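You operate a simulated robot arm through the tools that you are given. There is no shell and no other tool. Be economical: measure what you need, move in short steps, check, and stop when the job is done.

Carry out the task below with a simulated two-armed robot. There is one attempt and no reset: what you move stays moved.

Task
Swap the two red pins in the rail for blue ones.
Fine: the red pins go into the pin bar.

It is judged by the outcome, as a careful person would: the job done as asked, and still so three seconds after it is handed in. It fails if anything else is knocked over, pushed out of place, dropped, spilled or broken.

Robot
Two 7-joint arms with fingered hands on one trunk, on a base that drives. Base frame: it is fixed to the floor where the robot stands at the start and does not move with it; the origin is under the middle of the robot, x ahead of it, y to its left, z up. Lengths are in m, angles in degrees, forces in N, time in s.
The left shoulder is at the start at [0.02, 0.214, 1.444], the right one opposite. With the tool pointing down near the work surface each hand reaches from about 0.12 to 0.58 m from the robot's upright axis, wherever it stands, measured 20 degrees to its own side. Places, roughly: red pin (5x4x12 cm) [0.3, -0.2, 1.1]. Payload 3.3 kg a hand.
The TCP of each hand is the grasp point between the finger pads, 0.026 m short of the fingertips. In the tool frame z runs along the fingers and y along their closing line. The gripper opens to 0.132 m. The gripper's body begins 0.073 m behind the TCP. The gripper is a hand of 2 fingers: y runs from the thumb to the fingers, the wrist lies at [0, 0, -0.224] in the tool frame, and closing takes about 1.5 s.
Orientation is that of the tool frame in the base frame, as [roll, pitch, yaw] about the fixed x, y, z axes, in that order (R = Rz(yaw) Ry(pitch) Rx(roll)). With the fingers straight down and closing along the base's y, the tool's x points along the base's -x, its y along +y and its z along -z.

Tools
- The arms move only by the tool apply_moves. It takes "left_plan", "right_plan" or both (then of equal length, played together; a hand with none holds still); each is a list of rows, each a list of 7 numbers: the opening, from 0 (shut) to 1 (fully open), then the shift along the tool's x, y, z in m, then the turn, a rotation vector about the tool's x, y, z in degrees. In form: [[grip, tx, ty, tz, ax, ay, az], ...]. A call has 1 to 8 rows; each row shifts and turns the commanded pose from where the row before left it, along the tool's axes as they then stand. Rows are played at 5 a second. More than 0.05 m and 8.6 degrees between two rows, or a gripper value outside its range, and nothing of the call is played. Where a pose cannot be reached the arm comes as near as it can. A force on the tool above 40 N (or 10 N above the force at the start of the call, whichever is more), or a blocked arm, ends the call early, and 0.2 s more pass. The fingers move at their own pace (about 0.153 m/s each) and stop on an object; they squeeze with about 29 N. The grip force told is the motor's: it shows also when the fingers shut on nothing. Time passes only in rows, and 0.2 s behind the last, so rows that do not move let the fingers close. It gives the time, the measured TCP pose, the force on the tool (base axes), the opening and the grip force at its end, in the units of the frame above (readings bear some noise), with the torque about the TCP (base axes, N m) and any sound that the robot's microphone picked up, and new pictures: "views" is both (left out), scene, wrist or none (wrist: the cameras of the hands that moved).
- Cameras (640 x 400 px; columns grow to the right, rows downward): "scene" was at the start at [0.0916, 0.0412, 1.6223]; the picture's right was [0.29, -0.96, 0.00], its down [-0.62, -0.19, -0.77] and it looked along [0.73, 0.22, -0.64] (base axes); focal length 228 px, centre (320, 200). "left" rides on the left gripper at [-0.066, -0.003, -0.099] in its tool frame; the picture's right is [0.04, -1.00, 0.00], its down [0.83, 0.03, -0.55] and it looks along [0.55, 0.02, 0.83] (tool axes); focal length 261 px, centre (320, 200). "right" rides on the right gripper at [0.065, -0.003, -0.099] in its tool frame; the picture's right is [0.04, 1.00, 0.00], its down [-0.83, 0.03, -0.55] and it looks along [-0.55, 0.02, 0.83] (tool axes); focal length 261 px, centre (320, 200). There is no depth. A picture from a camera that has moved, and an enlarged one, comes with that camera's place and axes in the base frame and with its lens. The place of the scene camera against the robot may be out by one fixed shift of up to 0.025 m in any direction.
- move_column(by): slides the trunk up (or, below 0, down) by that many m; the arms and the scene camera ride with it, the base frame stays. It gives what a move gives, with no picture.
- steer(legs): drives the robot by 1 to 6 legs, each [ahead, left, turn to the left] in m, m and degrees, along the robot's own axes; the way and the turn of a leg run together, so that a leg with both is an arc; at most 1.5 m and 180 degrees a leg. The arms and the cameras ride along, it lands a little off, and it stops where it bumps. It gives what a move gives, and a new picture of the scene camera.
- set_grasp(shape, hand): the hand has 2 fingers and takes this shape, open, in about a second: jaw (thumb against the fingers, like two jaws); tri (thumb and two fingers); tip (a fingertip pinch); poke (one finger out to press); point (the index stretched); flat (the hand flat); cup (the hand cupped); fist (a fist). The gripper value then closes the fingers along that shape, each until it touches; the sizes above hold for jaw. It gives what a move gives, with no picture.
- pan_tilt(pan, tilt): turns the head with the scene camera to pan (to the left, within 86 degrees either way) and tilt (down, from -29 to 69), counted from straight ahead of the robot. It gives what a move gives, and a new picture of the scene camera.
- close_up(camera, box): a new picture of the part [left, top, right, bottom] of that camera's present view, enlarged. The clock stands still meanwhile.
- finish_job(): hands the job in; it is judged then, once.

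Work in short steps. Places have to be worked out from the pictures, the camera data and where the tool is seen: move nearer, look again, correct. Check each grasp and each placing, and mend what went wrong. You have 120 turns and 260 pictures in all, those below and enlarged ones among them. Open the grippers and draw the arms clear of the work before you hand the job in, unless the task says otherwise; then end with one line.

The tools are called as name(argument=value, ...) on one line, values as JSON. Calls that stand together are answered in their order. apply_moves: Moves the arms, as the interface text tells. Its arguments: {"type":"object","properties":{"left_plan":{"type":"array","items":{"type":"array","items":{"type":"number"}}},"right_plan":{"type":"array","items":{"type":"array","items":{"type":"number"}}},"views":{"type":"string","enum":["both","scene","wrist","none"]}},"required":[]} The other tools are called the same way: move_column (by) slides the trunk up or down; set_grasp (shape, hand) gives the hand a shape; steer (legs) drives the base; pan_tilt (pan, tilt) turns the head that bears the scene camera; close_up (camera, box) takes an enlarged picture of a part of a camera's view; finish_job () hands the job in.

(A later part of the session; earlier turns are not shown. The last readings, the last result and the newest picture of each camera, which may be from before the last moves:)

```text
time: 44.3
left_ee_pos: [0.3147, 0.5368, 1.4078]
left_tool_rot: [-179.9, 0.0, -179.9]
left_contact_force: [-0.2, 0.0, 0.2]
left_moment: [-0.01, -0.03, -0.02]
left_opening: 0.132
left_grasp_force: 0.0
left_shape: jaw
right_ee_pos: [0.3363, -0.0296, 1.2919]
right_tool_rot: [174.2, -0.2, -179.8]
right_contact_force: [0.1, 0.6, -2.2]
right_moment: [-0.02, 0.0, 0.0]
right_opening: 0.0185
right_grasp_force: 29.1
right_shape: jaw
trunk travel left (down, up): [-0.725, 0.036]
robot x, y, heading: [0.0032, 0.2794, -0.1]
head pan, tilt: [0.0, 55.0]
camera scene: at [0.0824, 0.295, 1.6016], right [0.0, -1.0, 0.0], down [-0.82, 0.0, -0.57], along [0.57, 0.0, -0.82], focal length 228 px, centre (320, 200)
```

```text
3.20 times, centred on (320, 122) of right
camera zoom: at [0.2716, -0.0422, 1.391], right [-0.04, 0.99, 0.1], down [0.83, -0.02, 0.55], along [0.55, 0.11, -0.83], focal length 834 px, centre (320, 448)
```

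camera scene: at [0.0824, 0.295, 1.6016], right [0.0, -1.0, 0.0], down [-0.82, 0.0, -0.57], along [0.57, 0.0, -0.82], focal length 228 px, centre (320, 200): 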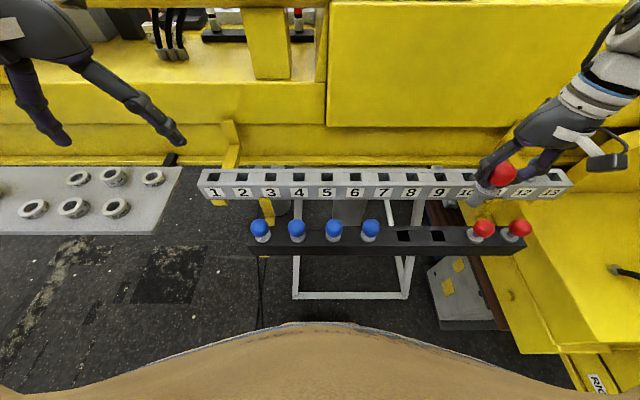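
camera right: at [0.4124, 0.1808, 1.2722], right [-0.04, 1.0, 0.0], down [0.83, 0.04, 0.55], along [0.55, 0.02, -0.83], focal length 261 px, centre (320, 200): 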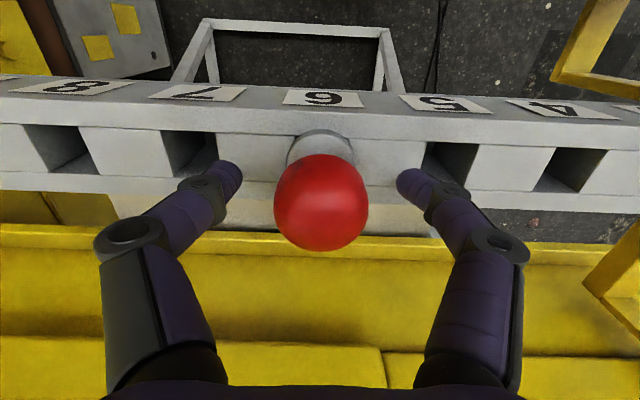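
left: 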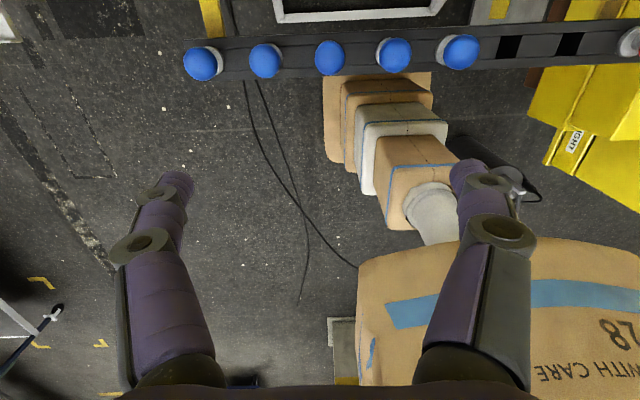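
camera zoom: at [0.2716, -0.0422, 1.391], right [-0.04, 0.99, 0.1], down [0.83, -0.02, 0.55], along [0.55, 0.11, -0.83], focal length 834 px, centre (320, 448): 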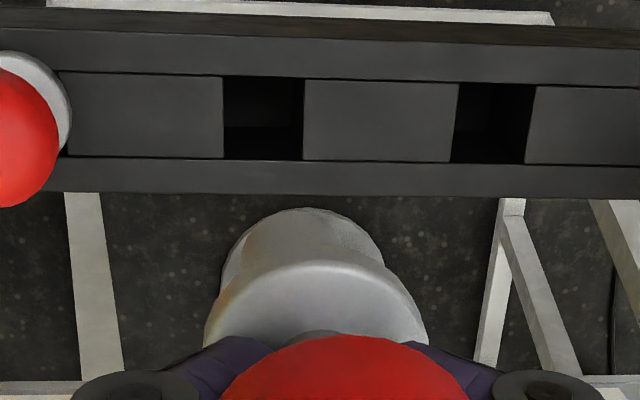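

The tip is close to hole 6 (≈0.341, -0.028). I'll descend 10 cm with a 2 mm x nudge and re-check.

apply_moves(right_plan=[[0, -0.002, -0.0034, 0.0332, 0, 0, 0], [0, 0, -0.0034, 0.0332, 0, 0, 0], [0, 0, -0.0034, 0.0332, 0, 0, 0], [0, 0, 0, 0, 0, 0, 0]], views="none")

close_up(camera="right", box=[220, 60, 420, 185])

close_up(camera="scene", box=[400, 160, 530, 270])

```text
time: 45.3
left_ee_pos: [0.3145, 0.537, 1.4096]
left_tool_rot: [-179.9, 0.0, -179.9]
left_contact_force: [-0.3, -0.3, -0.1]
left_moment: [0.0, 0.0, -0.01]
left_opening: 0.1317
left_grasp_force: 0.0
left_shape: jaw
right_ee_pos: [0.3387, -0.0285, 1.1932]
right_tool_rot: [174.1, -0.1, -179.8]
right_contact_force: [-0.4, 0.0, -1.0]
right_moment: [-0.03, -0.01, 0.0]
right_opening: 0.0186
right_grasp_force: 28.8
right_shape: jaw
trunk travel left (down, up): [-0.725, 0.036]
robot x, y, heading: [-0.0006, 0.2759, 0.1]
head pan, tilt: [0.0, 55.0]
```

```text
3.20 times, centred on (320, 122) of right
camera zoom: at [0.2728, -0.0418, 1.2915], right [-0.04, 0.99, 0.1], down [0.83, -0.02, 0.55], along [0.55, 0.11, -0.83], focal length 834 px, centre (320, 448)
```

zoom: 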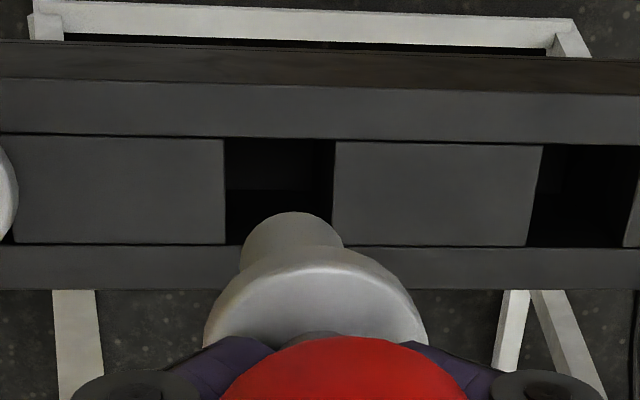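

```text
3.64 times, centred on (465, 215) of scene
camera zoom: at [0.0824, 0.2944, 1.6016], right [0.0, -1.0, 0.0], down [-0.82, 0.0, -0.57], along [0.57, 0.0, -0.82], focal length 830 px, centre (-207, 146)
```

zoom: 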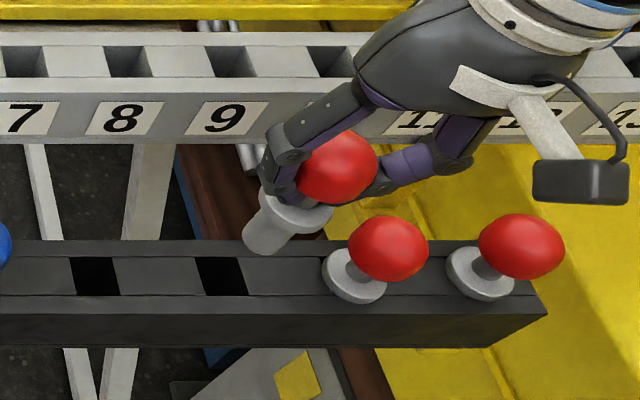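

Aligned within about 1 mm. I'll descend 4.5 cm to just above the surface.

apply_moves(right_plan=[[0, -0.0005, -0.0023, 0.0224, 0, 0, 0], [0, 0, -0.0023, 0.0224, 0, 0, 0], [0, 0, 0, 0, 0, 0, 0]], views="none")

close_up(camera="right", box=[220, 60, 420, 185])

close_up(camera="scene", box=[400, 160, 530, 270])

```text
time: 46.1
left_ee_pos: [0.3154, 0.5361, 1.4092]
left_tool_rot: [-179.9, 0.0, -179.9]
left_contact_force: [0.1, -0.1, -0.1]
left_moment: [-0.02, -0.02, 0.01]
left_opening: 0.1318
left_grasp_force: 0.0
left_shape: jaw
right_ee_pos: [0.3391, -0.0286, 1.1497]
right_tool_rot: [174.1, -0.1, -179.8]
right_contact_force: [0.5, -0.4, -2.7]
right_moment: [-0.01, 0.02, -0.02]
right_opening: 0.0184
right_grasp_force: 29.4
right_shape: jaw
trunk travel left (down, up): [-0.725, 0.036]
robot x, y, heading: [-0.0015, 0.2754, -0.1]
head pan, tilt: [0.0, 55.0]
```

```text
3.20 times, centred on (320, 122) of right
camera zoom: at [0.2732, -0.0419, 1.2485], right [-0.04, 0.99, 0.1], down [0.83, -0.02, 0.55], along [0.55, 0.11, -0.83], focal length 834 px, centre (320, 448)
```

zoom: 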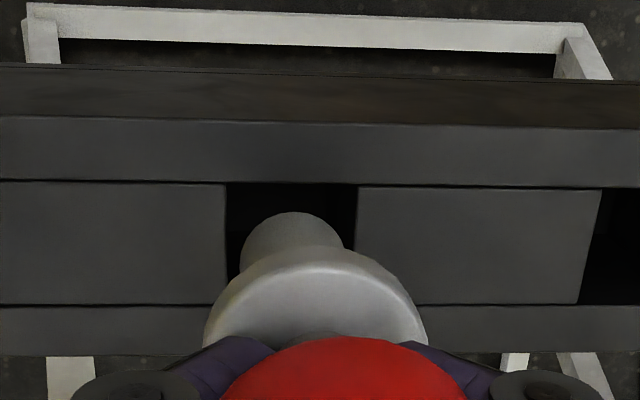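

```text
3.64 times, centred on (465, 215) of scene
camera zoom: at [0.0825, 0.2941, 1.6016], right [0.0, -1.0, 0.0], down [-0.82, 0.0, -0.57], along [0.57, 0.0, -0.82], focal length 830 px, centre (-207, 146)
```

zoom: 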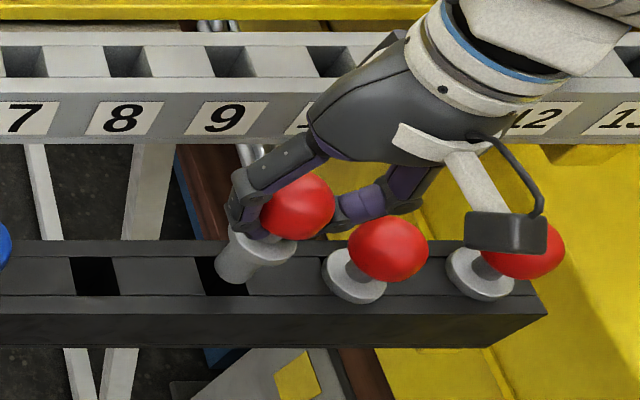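

The tip is inside the hole outline with margin. I'll insert 4.3 cm.

apply_moves(right_plan=[[0, 0, -0.0011, 0.0109, 0, 0, 0], [0, 0, -0.0011, 0.0109, 0, 0, 0], [0, 0, -0.0011, 0.0109, 0, 0, 0], [0, 0, -0.001, 0.0099, 0, 0, 0], [0, 0, 0, 0, 0, 0, 0]], views="none")

close_up(camera="right", box=[220, 60, 420, 185])

close_up(camera="scene", box=[400, 160, 530, 270])

```text
time: 47.3
left_ee_pos: [0.3156, 0.5362, 1.4094]
left_tool_rot: [-179.9, 0.0, -179.9]
left_contact_force: [0.2, -0.4, 0.5]
left_moment: [-0.02, 0.01, 0.0]
left_opening: 0.132
left_grasp_force: 0.1
left_shape: jaw
right_ee_pos: [0.3406, -0.0294, 1.1062]
right_tool_rot: [174.2, -0.1, -179.7]
right_contact_force: [0.0, 0.2, -1.8]
right_moment: [0.0, 0.0, 0.03]
right_opening: 0.0187
right_grasp_force: 28.9
right_shape: jaw
trunk travel left (down, up): [-0.725, 0.036]
robot x, y, heading: [-0.0024, 0.2788, -0.0]
head pan, tilt: [0.0, 55.0]
```

```text
3.20 times, centred on (320, 122) of right
camera zoom: at [0.2739, -0.0432, 1.2045], right [-0.04, 0.99, 0.1], down [0.83, -0.02, 0.55], along [0.55, 0.11, -0.83], focal length 834 px, centre (320, 448)
```

zoom: 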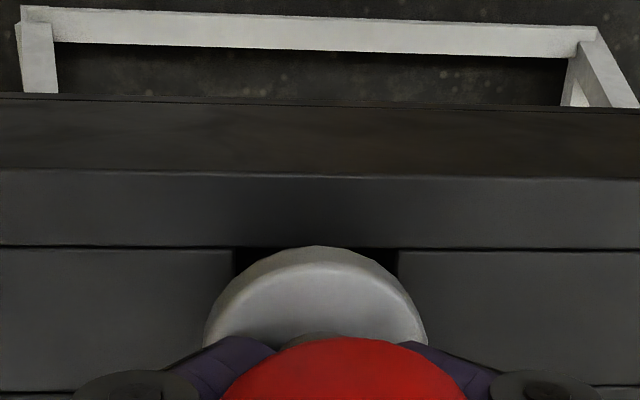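

```text
3.64 times, centred on (465, 215) of scene
camera zoom: at [0.0825, 0.2941, 1.6016], right [0.0, -1.0, 0.0], down [-0.82, 0.0, -0.57], along [0.57, 0.0, -0.82], focal length 830 px, centre (-207, 146)
```

zoom: 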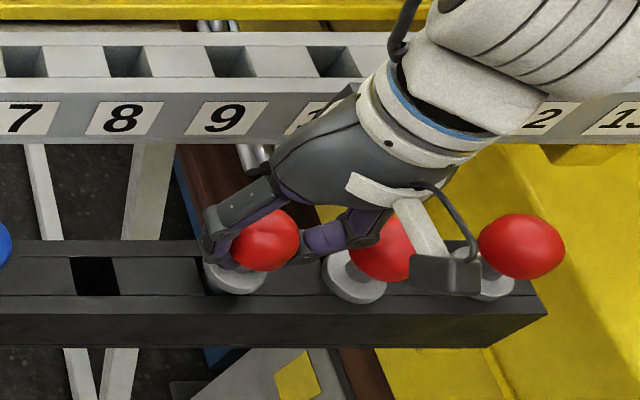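

It's almost seated. I'll lower 4 mm more and open gently.

apply_moves(right_plan=[[0, 0, -0.0004, 0.004, 0, 0, 0], [0, 0, 0, 0, 0, 0, 0], [0.15, 0, 0, 0, 0, 0, 0], [0.3, 0, 0, 0, 0, 0, 0], [0.45, 0, 0, 0, 0, 0, 0], [0.5, 0, 0, 0, 0, 0, 0], [0.5, 0, 0, 0, 0, 0, 0]], views="wrist")

close_up(camera="scene", box=[400, 160, 530, 270])

```text
time: 48.9
left_ee_pos: [0.3159, 0.5361, 1.4098]
left_tool_rot: [-179.9, -0.1, -179.9]
left_contact_force: [-0.7, 0.3, 1.3]
left_moment: [-0.02, 0.01, -0.01]
left_opening: 0.1318
left_grasp_force: 0.0
left_shape: jaw
right_ee_pos: [0.3393, -0.0282, 1.1014]
right_tool_rot: [174.0, -0.1, -179.8]
right_contact_force: [-0.2, 0.0, 0.2]
right_moment: [0.01, -0.01, 0.03]
right_opening: 0.0654
right_grasp_force: 0.1
right_shape: jaw
trunk travel left (down, up): [-0.725, 0.036]
robot x, y, heading: [0.0001, 0.2809, 0.1]
head pan, tilt: [0.0, 55.0]
camera right: at [0.2736, -0.0427, 1.2003], right [-0.04, 0.99, 0.1], down [0.83, -0.02, 0.55], along [0.55, 0.11, -0.83], focal length 261 px, centre (320, 200)
```

right: 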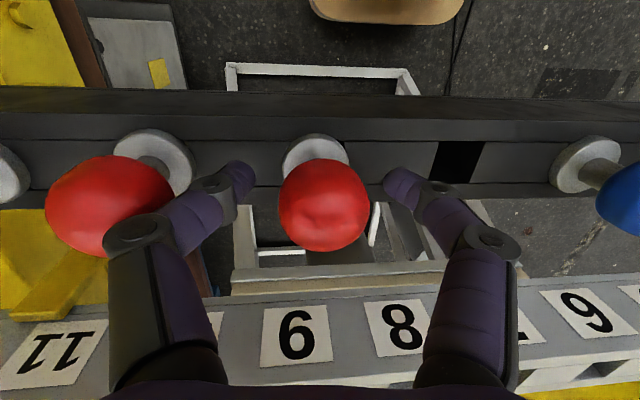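

```text
3.64 times, centred on (465, 215) of scene
camera zoom: at [0.0824, 0.2942, 1.6016], right [0.0, -1.0, 0.0], down [-0.82, 0.0, -0.57], along [0.57, 0.0, -0.82], focal length 830 px, centre (-207, 146)
```

zoom: 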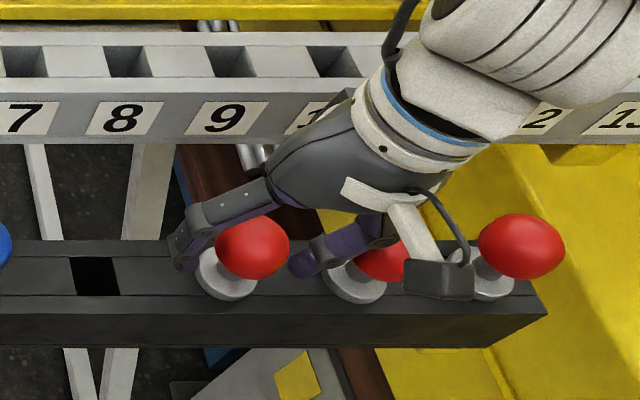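

Second red pin is seated. I'll retreat vertically, level the hand, and move above blue 4 (≈0.341, 0.152).

apply_moves(right_plan=[[0.5, 0, 0.0033, -0.032, 0, 0, 0], [0.5, 0, 0.0033, -0.032, 0, 0, 0], [0.5, 0, 0.0033, -0.032, 0, 0, 0], [0.6, 0, 0.0022, -0.022, 6, 0, 0], [0.6, 0, 0.045, 0, 0, 0, 0], [0.6, 0, 0.045, 0, 0, 0, 0], [0.6, 0, 0.045, 0, 0, 0, 0], [0.6, 0, 0.044, 0, 0, 0, 0]], views="both")

```text
time: 50.7
left_ee_pos: [0.3161, 0.5384, 1.4088]
left_tool_rot: [-179.8, 0.0, -179.9]
left_contact_force: [0.1, 0.4, 0.3]
left_moment: [-0.01, -0.01, 0.0]
left_opening: 0.1319
left_grasp_force: 0.0
left_shape: jaw
right_ee_pos: [0.3413, 0.1526, 1.2174]
right_tool_rot: [-179.8, 0.0, -180.0]
right_contact_force: [-0.1, 0.7, -1.1]
right_moment: [-0.03, 0.01, 0.05]
right_opening: 0.0788
right_grasp_force: 0.0
right_shape: jaw
trunk travel left (down, up): [-0.725, 0.036]
robot x, y, heading: [-0.0015, 0.2763, -0.2]
head pan, tilt: [0.0, 55.0]
camera scene: at [0.0828, 0.2963, 1.6016], right [0.0, -1.0, 0.0], down [-0.82, 0.0, -0.57], along [0.57, 0.0, -0.82], focal length 228 px, centre (320, 200)
camera right: at [0.2758, 0.1486, 1.3181], right [-0.04, 1.0, 0.0], down [0.83, 0.04, 0.55], along [0.55, 0.02, -0.83], focal length 261 px, centre (320, 200)
```

scene: 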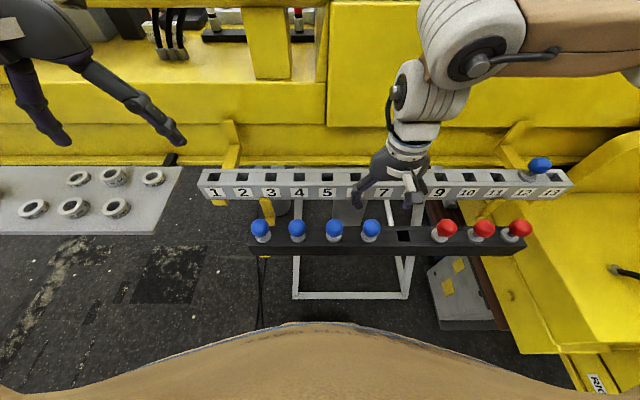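
right: 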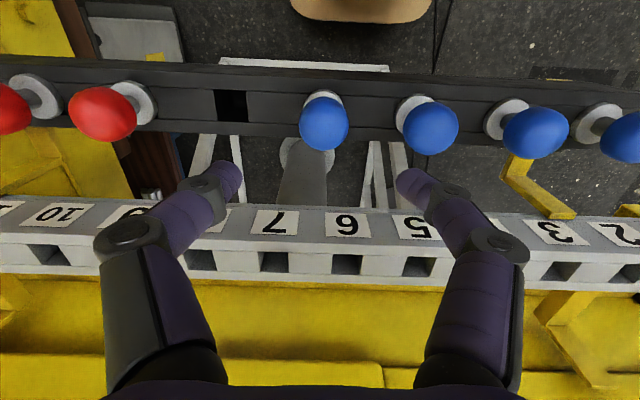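

Ball at ≈(0.342, 0.154), almost under the TCP. I'll descend.

apply_moves(right_plan=[[0.6, 0, 0.0015, 0.03, 0, 0, 0], [0.6, 0, 0, 0.03, 0, 0, 0], [0.6, 0, 0, 0.03, 0, 0, 0], [0.6, 0, 0, 0.023, 0, 0, 0], [0.6, 0, 0, 0, 0, 0, 0]], views="wrist")

```text
time: 51.9
left_ee_pos: [0.3146, 0.5365, 1.409]
left_tool_rot: [-179.9, -0.1, -179.9]
left_contact_force: [-0.6, -0.4, -0.4]
left_moment: [0.03, 0.01, -0.02]
left_opening: 0.1319
left_grasp_force: 0.1
left_shape: jaw
right_ee_pos: [0.3398, 0.1503, 1.1051]
right_tool_rot: [-179.9, 0.0, -179.9]
right_contact_force: [-1.0, 0.2, 0.8]
right_moment: [0.0, -0.01, 0.01]
right_opening: 0.0787
right_grasp_force: 0.0
right_shape: jaw
trunk travel left (down, up): [-0.725, 0.036]
robot x, y, heading: [0.0002, 0.2761, -0.0]
head pan, tilt: [0.0, 55.0]
camera right: at [0.2737, 0.1475, 1.2057], right [-0.04, 1.0, 0.0], down [0.83, 0.04, 0.55], along [0.55, 0.02, -0.83], focal length 261 px, centre (320, 200)
```

right: 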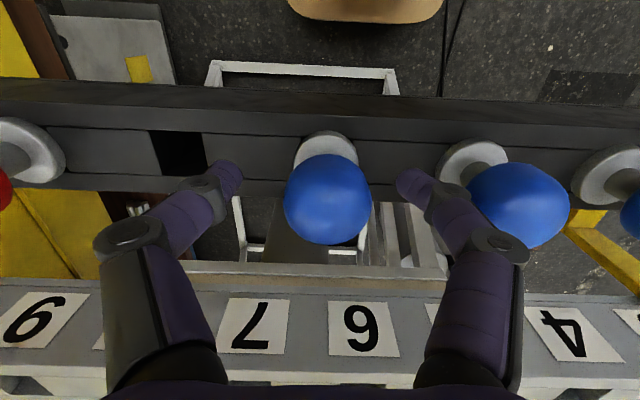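

The ball is about 3 mm to +y. I'll shift and close.

apply_moves(right_plan=[[0.55, 0, 0.003, 0, 0, 0, 0], [0.4, 0, 0, 0, 0, 0, 0], [0.2, 0, 0, 0, 0, 0, 0], [0, 0, 0, 0, 0, 0, 0], [0, 0, 0, 0, 0, 0, 0], [0, 0, 0, 0, 0, 0, 0]], views="none")

apply_moves(right_plan=[[0, 0, 0, -0.015, 0, 0, 0], [0, 0, 0, -0.02, 0, 0, 0], [0, 0, 0, -0.03, 0, 0, 0], [0, 0, 0, -0.035, 0, 0, 0], [0, 0, 0, -0.035, 0, 0, 0], [0, 0, 0, -0.035, 0, 0, 0], [0, 0, 0, -0.018, 0, 0, 0], [0, 0, 0, 0, 0, 0, 0]], views="none")

close_up(camera="right", box=[240, 80, 400, 280])

close_up(camera="scene", box=[330, 90, 460, 220])

```text
time: 53.3
left_ee_pos: [0.3144, 0.5363, 1.4096]
left_tool_rot: [-180.0, 0.0, -179.9]
left_contact_force: [-0.1, -0.2, 0.0]
left_moment: [-0.01, 0.01, -0.06]
left_opening: 0.1321
left_grasp_force: 0.2
left_shape: jaw
right_ee_pos: [0.3397, 0.1542, 1.106]
right_tool_rot: [-179.9, -0.1, -179.7]
right_contact_force: [-1.9, 0.3, 1.3]
right_moment: [-0.03, 0.03, 0.02]
right_opening: 0.0058
right_grasp_force: 29.0
right_shape: jaw
trunk travel left (down, up): [-0.725, 0.036]
robot x, y, heading: [0.0024, 0.2791, -0.1]
head pan, tilt: [0.0, 55.0]
```

```text
time: 55.1
left_ee_pos: [0.3154, 0.5362, 1.409]
left_tool_rot: [-180.0, 0.0, -179.9]
left_contact_force: [-0.2, -0.6, -0.6]
left_moment: [0.0, 0.02, 0.01]
left_opening: 0.1319
left_grasp_force: 0.0
left_shape: jaw
right_ee_pos: [0.3376, 0.1547, 1.2944]
right_tool_rot: [-179.8, -0.1, -179.9]
right_contact_force: [-0.5, -0.5, 0.7]
right_moment: [0.01, -0.04, 0.0]
right_opening: 0.0044
right_grasp_force: 29.5
right_shape: jaw
trunk travel left (down, up): [-0.725, 0.036]
robot x, y, heading: [0.0032, 0.2759, -0.1]
head pan, tilt: [0.0, 55.0]
```

```text
2.00 times, centred on (320, 180) of right
camera zoom: at [0.2726, 0.1512, 1.3936], right [-0.04, 1.0, 0.0], down [0.83, 0.04, 0.55], along [0.55, 0.02, -0.83], focal length 521 px, centre (320, 240)
```

zoom: 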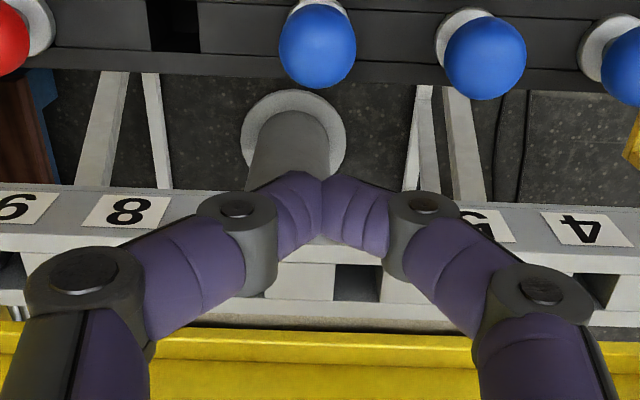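

```text
3.08 times, centred on (395, 155) of scene
camera zoom: at [0.0827, 0.2942, 1.6016], right [0.0, -1.0, 0.0], down [-0.82, 0.0, -0.57], along [0.57, 0.0, -0.82], focal length 702 px, centre (89, 338)
```

zoom: 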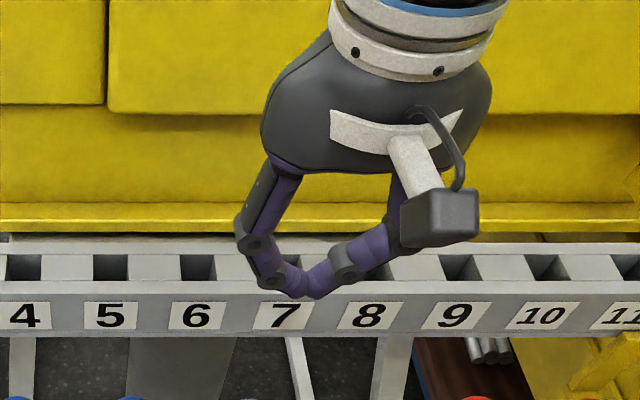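

The grip missed: the fingers slipped off the neck, and blue 4 is still standing in its hole. I'll reopen, shift a few mm toward +x, and look from closer.

apply_moves(right_plan=[[0.3, 0, 0, 0, 0, 0, 0], [0.6, -0.005, -0.001, 0.03, 0, 0, 0], [0.6, 0, 0, 0.035, 0, 0, 0], [0.6, 0, 0, 0.035, 0, 0, 0], [0.6, 0, 0, 0.03, 0, 0, 0], [0.6, 0, 0, 0, 0, 0, 0]], views="wrist")

close_up(camera="scene", box=[320, 180, 420, 260])

```text
time: 56.5
left_ee_pos: [0.3155, 0.538, 1.4091]
left_tool_rot: [-179.9, 0.0, -179.9]
left_contact_force: [-0.6, 0.4, -0.6]
left_moment: [-0.02, -0.03, 0.03]
left_opening: 0.132
left_grasp_force: 0.0
left_shape: jaw
right_ee_pos: [0.3436, 0.1542, 1.165]
right_tool_rot: [-179.9, -0.1, -179.8]
right_contact_force: [-0.1, -0.3, 0.3]
right_moment: [0.0, 0.01, 0.0]
right_opening: 0.0785
right_grasp_force: 0.0
right_shape: jaw
trunk travel left (down, up): [-0.725, 0.036]
robot x, y, heading: [-0.0017, 0.28, 0.1]
head pan, tilt: [0.0, 55.0]
camera right: at [0.2768, 0.1513, 1.2641], right [-0.04, 1.0, 0.0], down [0.83, 0.04, 0.55], along [0.55, 0.02, -0.83], focal length 261 px, centre (320, 200)
```

right: 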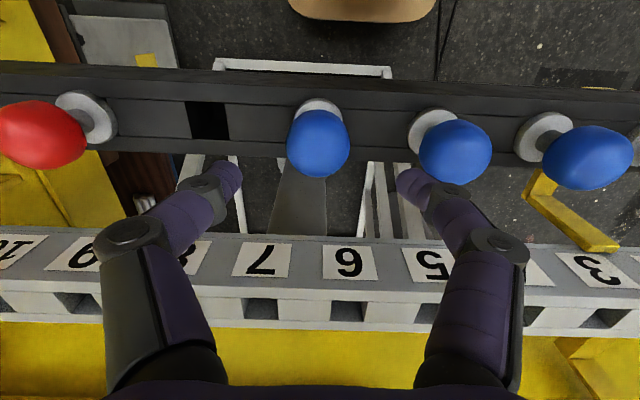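

```text
5.00 times, centred on (370, 220) of scene
camera zoom: at [0.0819, 0.2944, 1.6017], right [0.0, -1.0, 0.0], down [-0.82, 0.0, -0.57], along [0.57, 0.0, -0.82], focal length 1142 px, centre (70, 100)
```

zoom: 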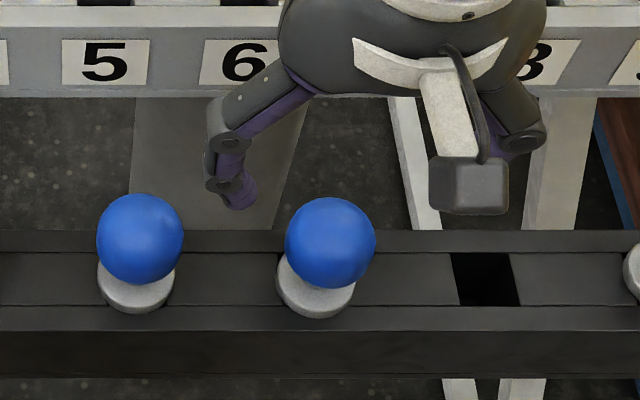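

Blue 4 still stands at ≈(0.339, 0.152). The miss came about 3 mm higher than the good grasps, so I'll descend to z≈1.100 and re-centre.

apply_moves(right_plan=[[0.6, 0.0025, -0.002, 0.02, 0, 0, 0], [0.6, 0, 0, 0.025, 0, 0, 0], [0.6, 0, 0, 0.02, 0, 0, 0], [0.6, 0, 0, 0, 0, 0, 0]], views="wrist")

close_up(camera="scene", box=[320, 180, 420, 260])

```text
time: 57.5
left_ee_pos: [0.3145, 0.5372, 1.4086]
left_tool_rot: [-179.9, 0.0, -179.8]
left_contact_force: [-0.3, -0.4, 1.6]
left_moment: [0.01, -0.02, 0.01]
left_opening: 0.1319
left_grasp_force: 0.1
left_shape: jaw
right_ee_pos: [0.3403, 0.1509, 1.0974]
right_tool_rot: [-180.0, -0.1, -179.9]
right_contact_force: [0.5, -0.2, -0.4]
right_moment: [0.03, 0.01, -0.01]
right_opening: 0.0788
right_grasp_force: 0.1
right_shape: jaw
trunk travel left (down, up): [-0.725, 0.036]
robot x, y, heading: [-0.0008, 0.2819, 0.2]
head pan, tilt: [0.0, 55.0]
camera right: at [0.2749, 0.1477, 1.1986], right [-0.04, 1.0, 0.0], down [0.83, 0.04, 0.55], along [0.55, 0.02, -0.83], focal length 261 px, centre (320, 200)
```

right: 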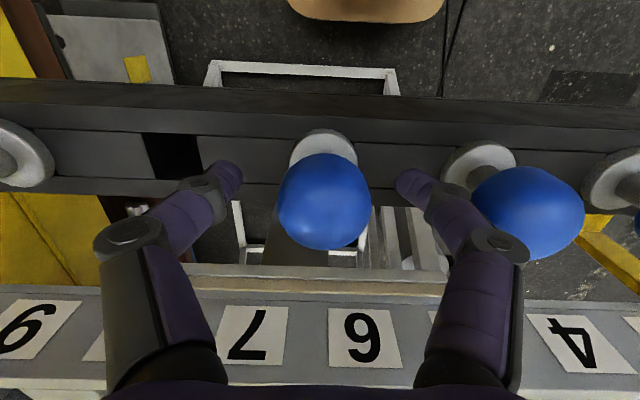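

```text
5.00 times, centred on (370, 220) of scene
camera zoom: at [0.0823, 0.2944, 1.6016], right [0.0, -1.0, 0.0], down [-0.82, 0.0, -0.57], along [0.57, 0.0, -0.82], focal length 1142 px, centre (70, 100)
```

zoom: 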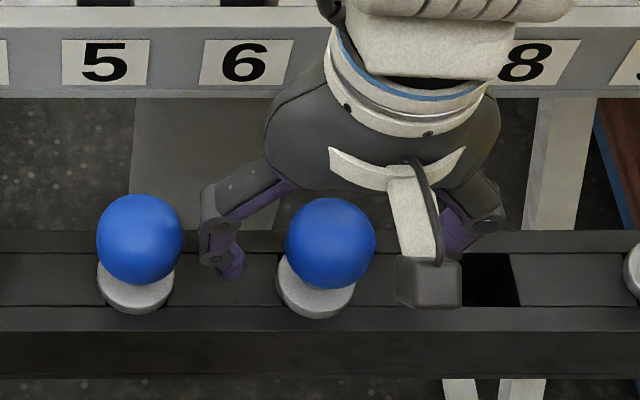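

Centred within about 2 mm and low enough. I'll nudge +1.5 mm in y and close, then check.

apply_moves(right_plan=[[0.55, 0, 0.0015, 0, 0, 0, 0], [0.4, 0, 0, 0, 0, 0, 0], [0.2, 0, 0, 0, 0, 0, 0], [0, 0, 0, 0, 0, 0, 0], [0, 0, 0, 0, 0, 0, 0], [0, 0, 0, 0, 0, 0, 0]], views="wrist")

```text
time: 58.9
left_ee_pos: [0.3155, 0.5376, 1.41]
left_tool_rot: [-179.9, 0.0, -179.9]
left_contact_force: [0.5, -0.1, -0.1]
left_moment: [0.01, 0.01, 0.0]
left_opening: 0.1319
left_grasp_force: 0.0
left_shape: jaw
right_ee_pos: [0.3403, 0.1529, 1.0991]
right_tool_rot: [-180.0, -0.2, -179.7]
right_contact_force: [-0.4, 3.7, -3.5]
right_moment: [0.24, -0.04, -0.02]
right_opening: 0.0196
right_grasp_force: 29.3
right_shape: jaw
trunk travel left (down, up): [-0.725, 0.036]
robot x, y, heading: [-0.0022, 0.2774, 0.0]
head pan, tilt: [0.0, 55.0]
camera right: at [0.2755, 0.1501, 1.1989], right [-0.04, 1.0, 0.0], down [0.83, 0.04, 0.55], along [0.55, 0.02, -0.83], focal length 261 px, centre (320, 200)
```

right: 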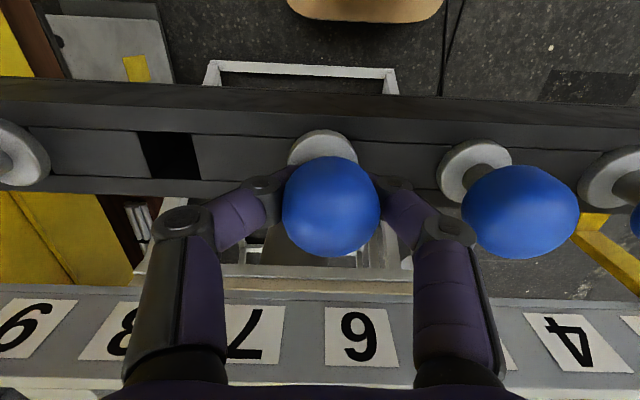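

Good grip: opening 0.0196 m and the ball stays upright. I'll lift and measure.

apply_moves(right_plan=[[0, 0, 0, -0.015, 0, 0, 0], [0, 0, 0, -0.02, 0, 0, 0], [0, 0, 0, -0.03, 0, 0, 0], [0, 0, 0, -0.035, 0, 0, 0], [0, 0, 0, -0.035, 0, 0, 0], [0, 0, 0, -0.035, 0, 0, 0], [0, 0, 0, -0.025, 0, 0, 0], [0, 0, 0, 0, 0, 0, 0]], views="none")

close_up(camera="right", box=[240, 80, 400, 280])

close_up(camera="scene", box=[330, 90, 460, 220])

```text
time: 60.7
left_ee_pos: [0.316, 0.5374, 1.4091]
left_tool_rot: [-179.9, -0.2, -179.8]
left_contact_force: [-0.1, 0.0, 0.2]
left_moment: [-0.04, 0.02, -0.01]
left_opening: 0.1317
left_grasp_force: 0.0
left_shape: jaw
right_ee_pos: [0.3418, 0.1521, 1.2952]
right_tool_rot: [-179.9, -0.1, -179.8]
right_contact_force: [0.2, -0.2, -1.7]
right_moment: [-0.01, 0.0, -0.03]
right_opening: 0.0191
right_grasp_force: 29.0
right_shape: jaw
trunk travel left (down, up): [-0.725, 0.036]
robot x, y, heading: [-0.0, 0.2812, 0.0]
head pan, tilt: [0.0, 55.0]
```

```text
2.00 times, centred on (320, 180) of right
camera zoom: at [0.2763, 0.1492, 1.3949], right [-0.04, 1.0, 0.0], down [0.83, 0.04, 0.55], along [0.55, 0.02, -0.83], focal length 521 px, centre (320, 240)
```

zoom: 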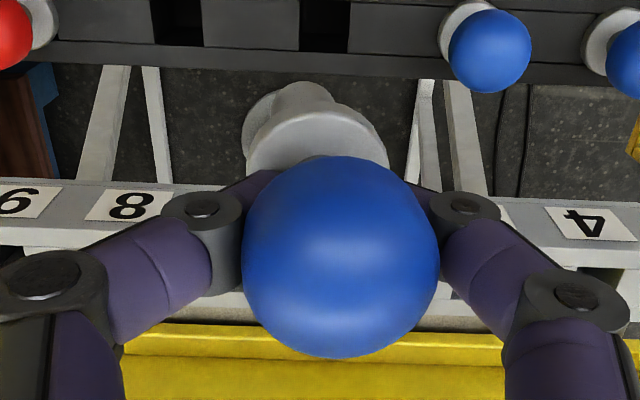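

```text
3.08 times, centred on (395, 155) of scene
camera zoom: at [0.083, 0.294, 1.6016], right [0.0, -1.0, 0.0], down [-0.82, 0.0, -0.57], along [0.57, 0.0, -0.82], focal length 702 px, centre (89, 338)
```

zoom: 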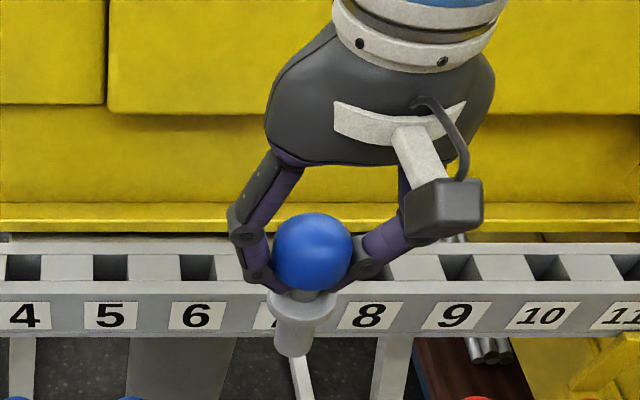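

It tilts about 7.5° in y only. I'll carry it over rail hole 6 and level it.

apply_moves(right_plan=[[0, -0.034, 0.0068, 0, 0, 0, 0], [0, -0.034, 0.0068, 0, 0, 0, 0], [0, -0.034, 0.0068, 0, 0, 0, 0], [0, -0.034, 0.0068, 0, 0, 0, 0], [0, 0, 0, 0, -7.5, 0, 0], [0, 0, 0, 0, 0, 0, 0]], views="none")

close_up(camera="right", box=[220, 60, 420, 185])

close_up(camera="scene", box=[300, 80, 430, 200])

```text
time: 62.1
left_ee_pos: [0.316, 0.5387, 1.4088]
left_tool_rot: [-179.8, 0.0, -180.0]
left_contact_force: [-1.0, 0.0, 0.4]
left_moment: [-0.02, 0.01, 0.01]
left_opening: 0.1325
left_grasp_force: 0.0
left_shape: jaw
right_ee_pos: [0.4786, 0.1842, 1.2942]
right_tool_rot: [172.8, -0.2, -179.6]
right_contact_force: [0.4, 0.3, -3.3]
right_moment: [0.02, 0.02, -0.02]
right_opening: 0.0191
right_grasp_force: 29.0
right_shape: jaw
trunk travel left (down, up): [-0.725, 0.036]
robot x, y, heading: [0.0014, 0.2753, -0.1]
head pan, tilt: [0.0, 55.0]
```

```text
3.20 times, centred on (320, 122) of right
camera zoom: at [0.4128, 0.1669, 1.3927], right [-0.05, 0.99, 0.13], down [0.83, -0.03, 0.55], along [0.55, 0.13, -0.82], focal length 834 px, centre (320, 448)
```

zoom: 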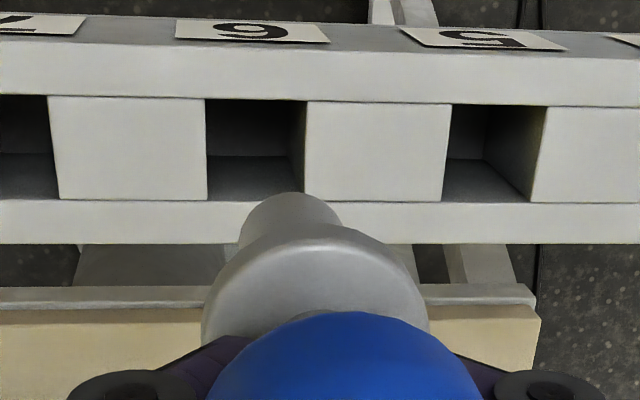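

```text
3.33 times, centred on (365, 140) of scene
camera zoom: at [0.0826, 0.2965, 1.6016], right [0.0, -1.0, 0.0], down [-0.82, 0.0, -0.57], along [0.57, 0.0, -0.82], focal length 761 px, centre (170, 400)
```

zoom: 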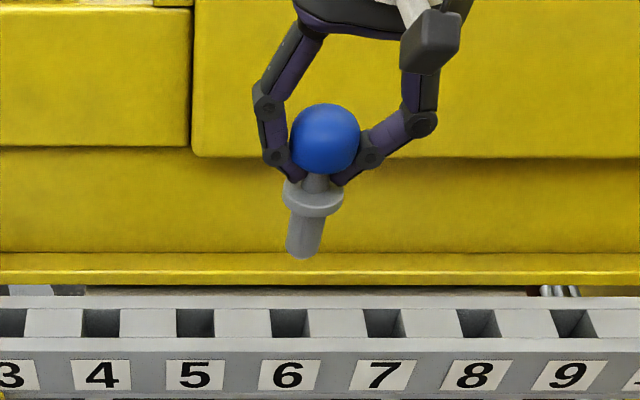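

Tip ≈(0.476, 0.1846) against hole 6 ≈(0.478, 0.182). I'll correct that and descend 6 cm.

apply_moves(right_plan=[[0, -0.002, -0.005, 0.0297, 0, 0, 0], [0, 0, -0.005, 0.0297, 0, 0, 0], [0, 0, 0, 0, 0, 0, 0]], views="none")

close_up(camera="right", box=[220, 60, 420, 185])

close_up(camera="scene", box=[300, 100, 430, 210])

```text
time: 62.9
left_ee_pos: [0.3163, 0.5352, 1.409]
left_tool_rot: [-179.9, 0.0, -179.9]
left_contact_force: [-0.5, 0.1, 0.3]
left_moment: [0.01, 0.0, 0.0]
left_opening: 0.132
left_grasp_force: 0.1
left_shape: jaw
right_ee_pos: [0.4804, 0.176, 1.2324]
right_tool_rot: [172.7, 0.0, -179.8]
right_contact_force: [-0.9, 0.3, -2.1]
right_moment: [0.01, -0.02, -0.02]
right_opening: 0.0188
right_grasp_force: 28.5
right_shape: jaw
trunk travel left (down, up): [-0.725, 0.036]
robot x, y, heading: [-0.0008, 0.275, -0.2]
head pan, tilt: [0.0, 55.0]
```

```text
3.20 times, centred on (320, 122) of right
camera zoom: at [0.4139, 0.1607, 1.3317], right [-0.04, 0.99, 0.13], down [0.83, -0.03, 0.55], along [0.55, 0.13, -0.82], focal length 834 px, centre (320, 448)
```

zoom: 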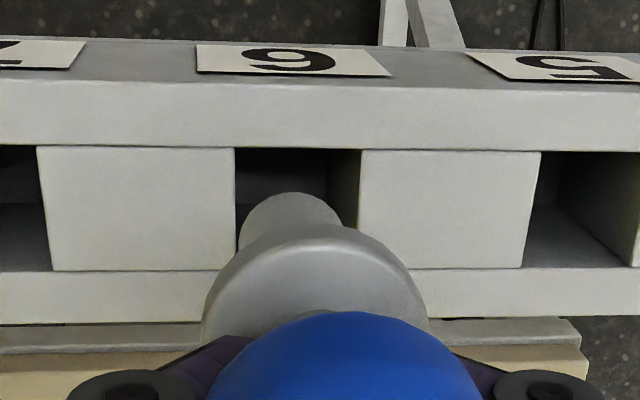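

```text
3.64 times, centred on (365, 155) of scene
camera zoom: at [0.0822, 0.2939, 1.6016], right [0.0, -1.0, 0.0], down [-0.82, 0.0, -0.57], along [0.57, 0.0, -0.82], focal length 830 px, centre (156, 364)
```

zoom: 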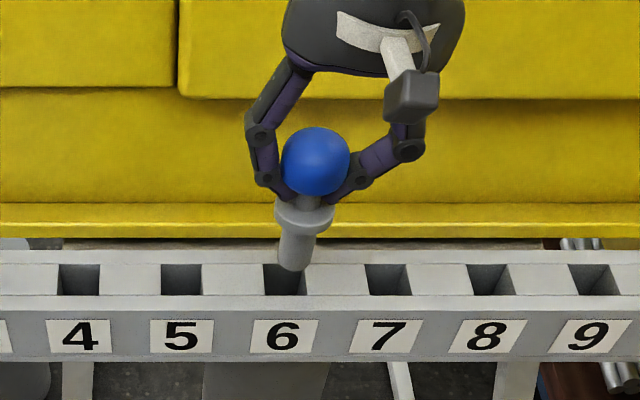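

Relative to the hole the tip needs about +4 mm in y; x is good. I'll correct and lower 2 cm to just above the surface.

apply_moves(right_plan=[[0, 0, 0.0015, 0.0203, 0, 0, 0], [0, 0, 0, 0, 0, 0, 0]], views="none")

close_up(camera="right", box=[220, 60, 420, 185])

close_up(camera="scene", box=[310, 120, 410, 210])

```text
time: 63.5
left_ee_pos: [0.316, 0.536, 1.4096]
left_tool_rot: [-179.9, 0.0, -179.8]
left_contact_force: [0.4, 0.3, -0.1]
left_moment: [0.02, 0.04, 0.01]
left_opening: 0.1321
left_grasp_force: 0.0
left_shape: jaw
right_ee_pos: [0.4782, 0.1805, 1.2132]
right_tool_rot: [172.6, -0.1, -179.7]
right_contact_force: [-0.4, -0.6, -1.7]
right_moment: [-0.01, -0.03, 0.03]
right_opening: 0.0189
right_grasp_force: 29.2
right_shape: jaw
trunk travel left (down, up): [-0.725, 0.036]
robot x, y, heading: [-0.0028, 0.2801, -0.1]
head pan, tilt: [0.0, 55.0]
```

```text
3.20 times, centred on (320, 122) of right
camera zoom: at [0.4125, 0.165, 1.3118], right [-0.04, 0.99, 0.13], down [0.83, -0.03, 0.55], along [0.55, 0.13, -0.82], focal length 834 px, centre (320, 448)
```

zoom: 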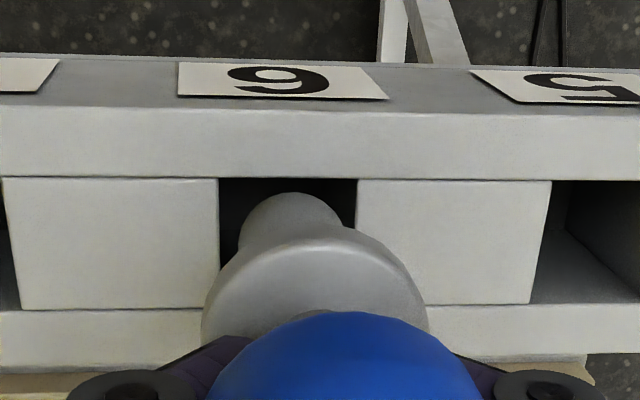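

```text
4.44 times, centred on (360, 165) of scene
camera zoom: at [0.0823, 0.294, 1.6016], right [0.0, -1.0, 0.0], down [-0.82, 0.0, -0.57], along [0.57, 0.0, -0.82], focal length 1015 px, centre (142, 356)
```

zoom: 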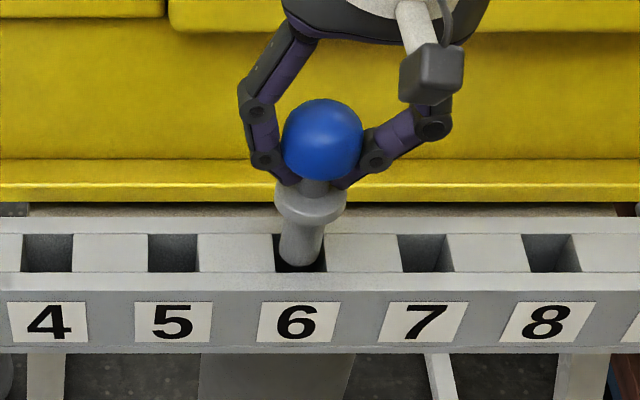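

Tip is well inside the hole outline. I'll insert 3 cm.

apply_moves(right_plan=[[0, 0, -0.0013, 0.0099, 0, 0, 0], [0, 0, -0.0013, 0.0099, 0, 0, 0], [0, 0, -0.0013, 0.0099, 0, 0, 0], [0, 0, 0, 0, 0, 0, 0]], views="none")

close_up(camera="right", box=[220, 60, 420, 185])

close_up(camera="scene", box=[310, 120, 410, 210])

```text
time: 64.5
left_ee_pos: [0.3154, 0.5382, 1.4096]
left_tool_rot: [-179.9, 0.0, -179.9]
left_contact_force: [0.4, -0.3, -0.5]
left_moment: [0.0, 0.0, 0.02]
left_opening: 0.1321
left_grasp_force: 0.0
left_shape: jaw
right_ee_pos: [0.4793, 0.1812, 1.1837]
right_tool_rot: [172.6, -0.1, -179.8]
right_contact_force: [0.6, -0.6, -1.9]
right_moment: [-0.01, 0.01, 0.02]
right_opening: 0.0191
right_grasp_force: 29.0
right_shape: jaw
trunk travel left (down, up): [-0.725, 0.036]
robot x, y, heading: [-0.0025, 0.2798, 0.0]
head pan, tilt: [0.0, 55.0]
```

```text
3.20 times, centred on (320, 122) of right
camera zoom: at [0.414, 0.1654, 1.2821], right [-0.04, 0.99, 0.13], down [0.83, -0.03, 0.55], along [0.55, 0.13, -0.82], focal length 834 px, centre (320, 448)
```

zoom: 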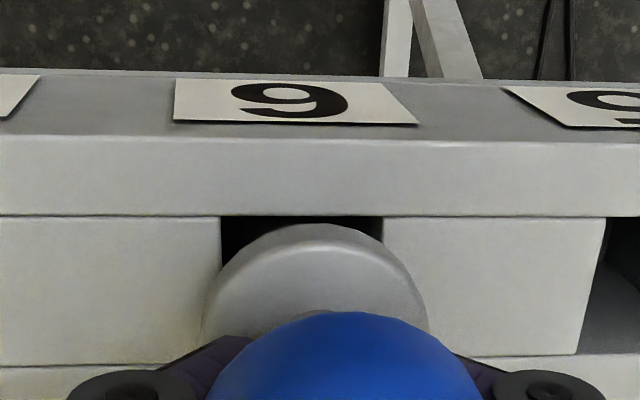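

```text
4.44 times, centred on (360, 165) of scene
camera zoom: at [0.0826, 0.2942, 1.6016], right [0.0, -1.0, 0.0], down [-0.82, 0.0, -0.57], along [0.57, 0.0, -0.82], focal length 1015 px, centre (142, 356)
```

zoom: 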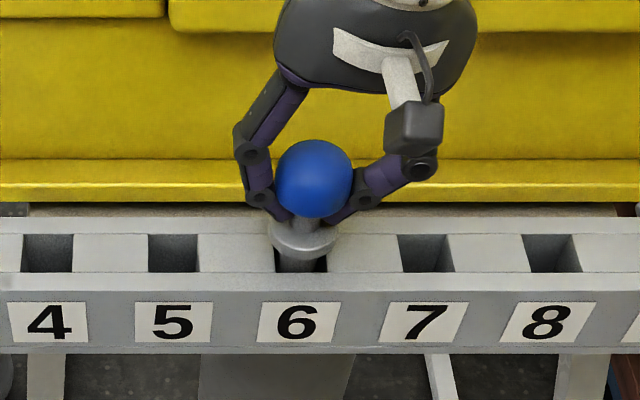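

Inserting cleanly. I'll lower about 1.5 cm more in small steps to seat.

apply_moves(right_plan=[[0, 0, -0.0006, 0.005, 0, 0, 0], [0, 0, -0.0006, 0.005, 0, 0, 0], [0, 0, -0.0005, 0.004, 0, 0, 0], [0, 0, 0, 0, 0, 0, 0]], views="none")

close_up(camera="scene", box=[310, 120, 410, 210])

```text
time: 65.5
left_ee_pos: [0.3158, 0.5359, 1.4088]
left_tool_rot: [-179.8, 0.0, -179.9]
left_contact_force: [0.3, -0.2, -0.5]
left_moment: [-0.03, 0.02, 0.01]
left_opening: 0.1318
left_grasp_force: 0.1
left_shape: jaw
right_ee_pos: [0.4793, 0.1809, 1.1696]
right_tool_rot: [172.6, -0.1, -179.8]
right_contact_force: [-0.2, 0.5, -2.9]
right_moment: [-0.02, -0.02, -0.06]
right_opening: 0.0188
right_grasp_force: 28.4
right_shape: jaw
trunk travel left (down, up): [-0.725, 0.036]
robot x, y, heading: [0.0014, 0.279, -0.2]
head pan, tilt: [0.0, 55.0]
```

```text
4.44 times, centred on (360, 165) of scene
camera zoom: at [0.0827, 0.2943, 1.6016], right [0.0, -1.0, 0.0], down [-0.82, 0.0, -0.57], along [0.57, 0.0, -0.82], focal length 1015 px, centre (142, 356)
```

zoom: 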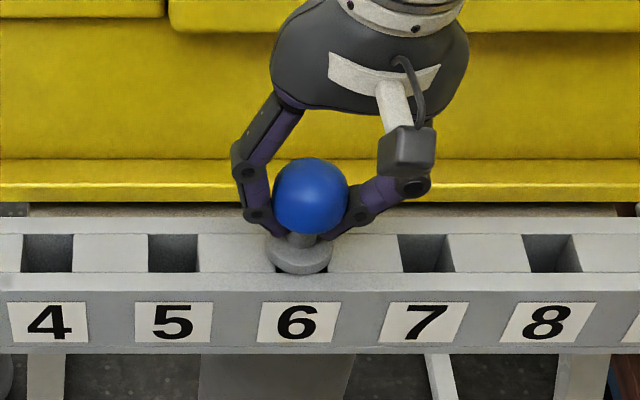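

Nearly flush. I'll lower 2.5 mm more and open.

apply_moves(right_plan=[[0, 0, -0.0003, 0.0025, 0, 0, 0], [0, 0, 0, 0, 0, 0, 0], [0.15, 0, 0, 0, 0, 0, 0], [0.3, 0, 0, 0, 0, 0, 0], [0.45, 0, 0, 0, 0, 0, 0], [0.52, 0, 0, 0, 0, 0, 0], [0.52, 0, 0, 0, 0, 0, 0]], views="wrist")

close_up(camera="scene", box=[310, 120, 410, 210])

```text
time: 67.1
left_ee_pos: [0.3157, 0.5372, 1.4085]
left_tool_rot: [-179.9, 0.0, -179.9]
left_contact_force: [-0.9, 0.0, 0.2]
left_moment: [-0.02, 0.0, 0.02]
left_opening: 0.132
left_grasp_force: 0.0
left_shape: jaw
right_ee_pos: [0.4793, 0.1821, 1.1679]
right_tool_rot: [172.5, -0.1, -179.8]
right_contact_force: [-0.6, 0.4, 0.4]
right_moment: [0.0, 0.01, 0.06]
right_opening: 0.0679
right_grasp_force: 0.1
right_shape: jaw
trunk travel left (down, up): [-0.725, 0.036]
robot x, y, heading: [-0.0007, 0.2781, -0.2]
head pan, tilt: [0.0, 55.0]
camera right: at [0.4141, 0.1659, 1.2662], right [-0.04, 0.99, 0.13], down [0.83, -0.03, 0.55], along [0.55, 0.13, -0.82], focal length 261 px, centre (320, 200)
```

right: 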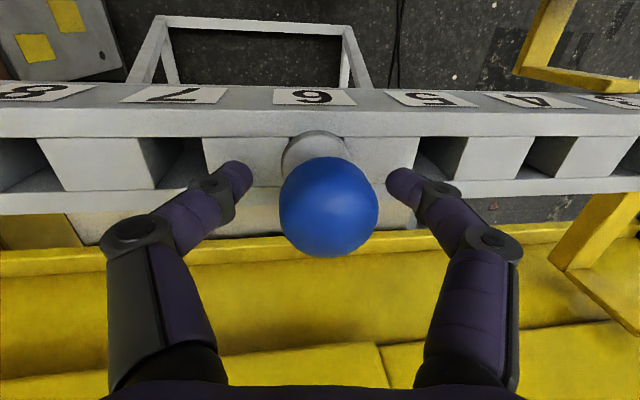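

```text
4.44 times, centred on (360, 165) of scene
camera zoom: at [0.0825, 0.2943, 1.6016], right [0.0, -1.0, 0.0], down [-0.82, 0.0, -0.57], along [0.57, 0.0, -0.82], focal length 1015 px, centre (142, 356)
```

zoom: 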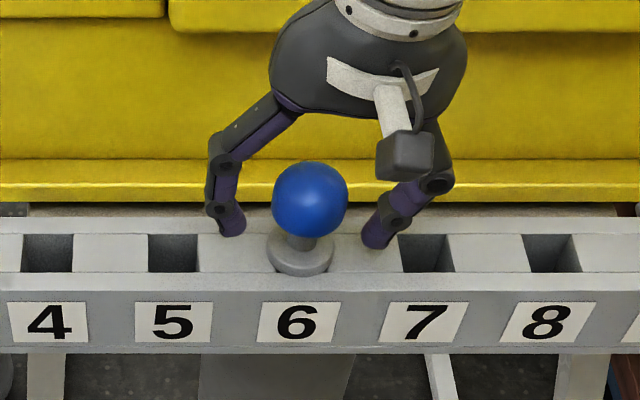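

Seated and upright. I'll retreat along the tool axis, level the hand, and draw back toward the robot, high and clear.

apply_moves(right_plan=[[0.52, 0, 0, -0.03, 0, 0, 0], [0.52, 0, 0, -0.035, 0, 0, 0], [0.52, 0, 0, -0.035, 0, 0, 0], [0.52, 0, 0, -0.035, 7.5, 0, 0], [0.6, 0, 0, -0.045, 0, 0, 0], [0.8, 0.035, -0.03, -0.01, 0, 0, 0], [1, 0.035, -0.03, -0.01, 0, 0, 0], [1, 0.035, -0.03, 0, 0, 0, 0]], views="none")

pan_tilt(pan=-15, tilt=50)

```text
time: 68.9
left_ee_pos: [0.3147, 0.5339, 1.4096]
left_tool_rot: [-180.0, -0.1, -179.9]
left_contact_force: [0.4, -0.1, 0.0]
left_moment: [0.02, 0.01, 0.01]
left_opening: 0.132
left_grasp_force: 0.1
left_shape: jaw
right_ee_pos: [0.3742, 0.07, 1.3696]
right_tool_rot: [-180.0, 0.1, -179.7]
right_contact_force: [-0.3, -0.2, -0.2]
right_moment: [0.05, -0.02, -0.02]
right_opening: 0.1319
right_grasp_force: 0.0
right_shape: jaw
trunk travel left (down, up): [-0.725, 0.036]
robot x, y, heading: [0.0001, 0.2743, -0.0]
head pan, tilt: [0.0, 55.0]
```

```text
time: 69.6
left_ee_pos: [0.3158, 0.5368, 1.4078]
left_tool_rot: [-179.9, 0.0, -179.9]
left_contact_force: [0.2, 0.8, 0.1]
left_moment: [-0.03, 0.02, 0.0]
left_opening: 0.1319
left_grasp_force: 0.1
left_shape: jaw
right_ee_pos: [0.3754, 0.0736, 1.3687]
right_tool_rot: [-179.8, 0.0, -179.8]
right_contact_force: [-0.1, -1.3, -0.7]
right_moment: [-0.03, 0.01, 0.02]
right_opening: 0.1317
right_grasp_force: 0.0
right_shape: jaw
trunk travel left (down, up): [-0.725, 0.036]
robot x, y, heading: [0.001, 0.2744, 0.0]
head pan, tilt: [-15.0, 50.0]
camera scene: at [0.0851, 0.2753, 1.6081], right [-0.26, -0.97, 0.0], down [-0.74, 0.2, -0.64], along [0.62, -0.17, -0.77], focal length 228 px, centre (320, 200)
```

scene: 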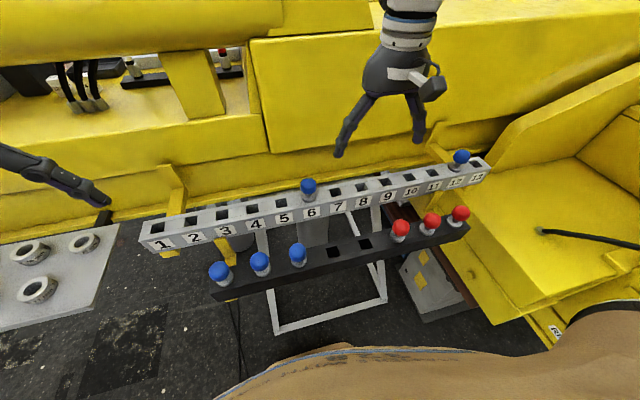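

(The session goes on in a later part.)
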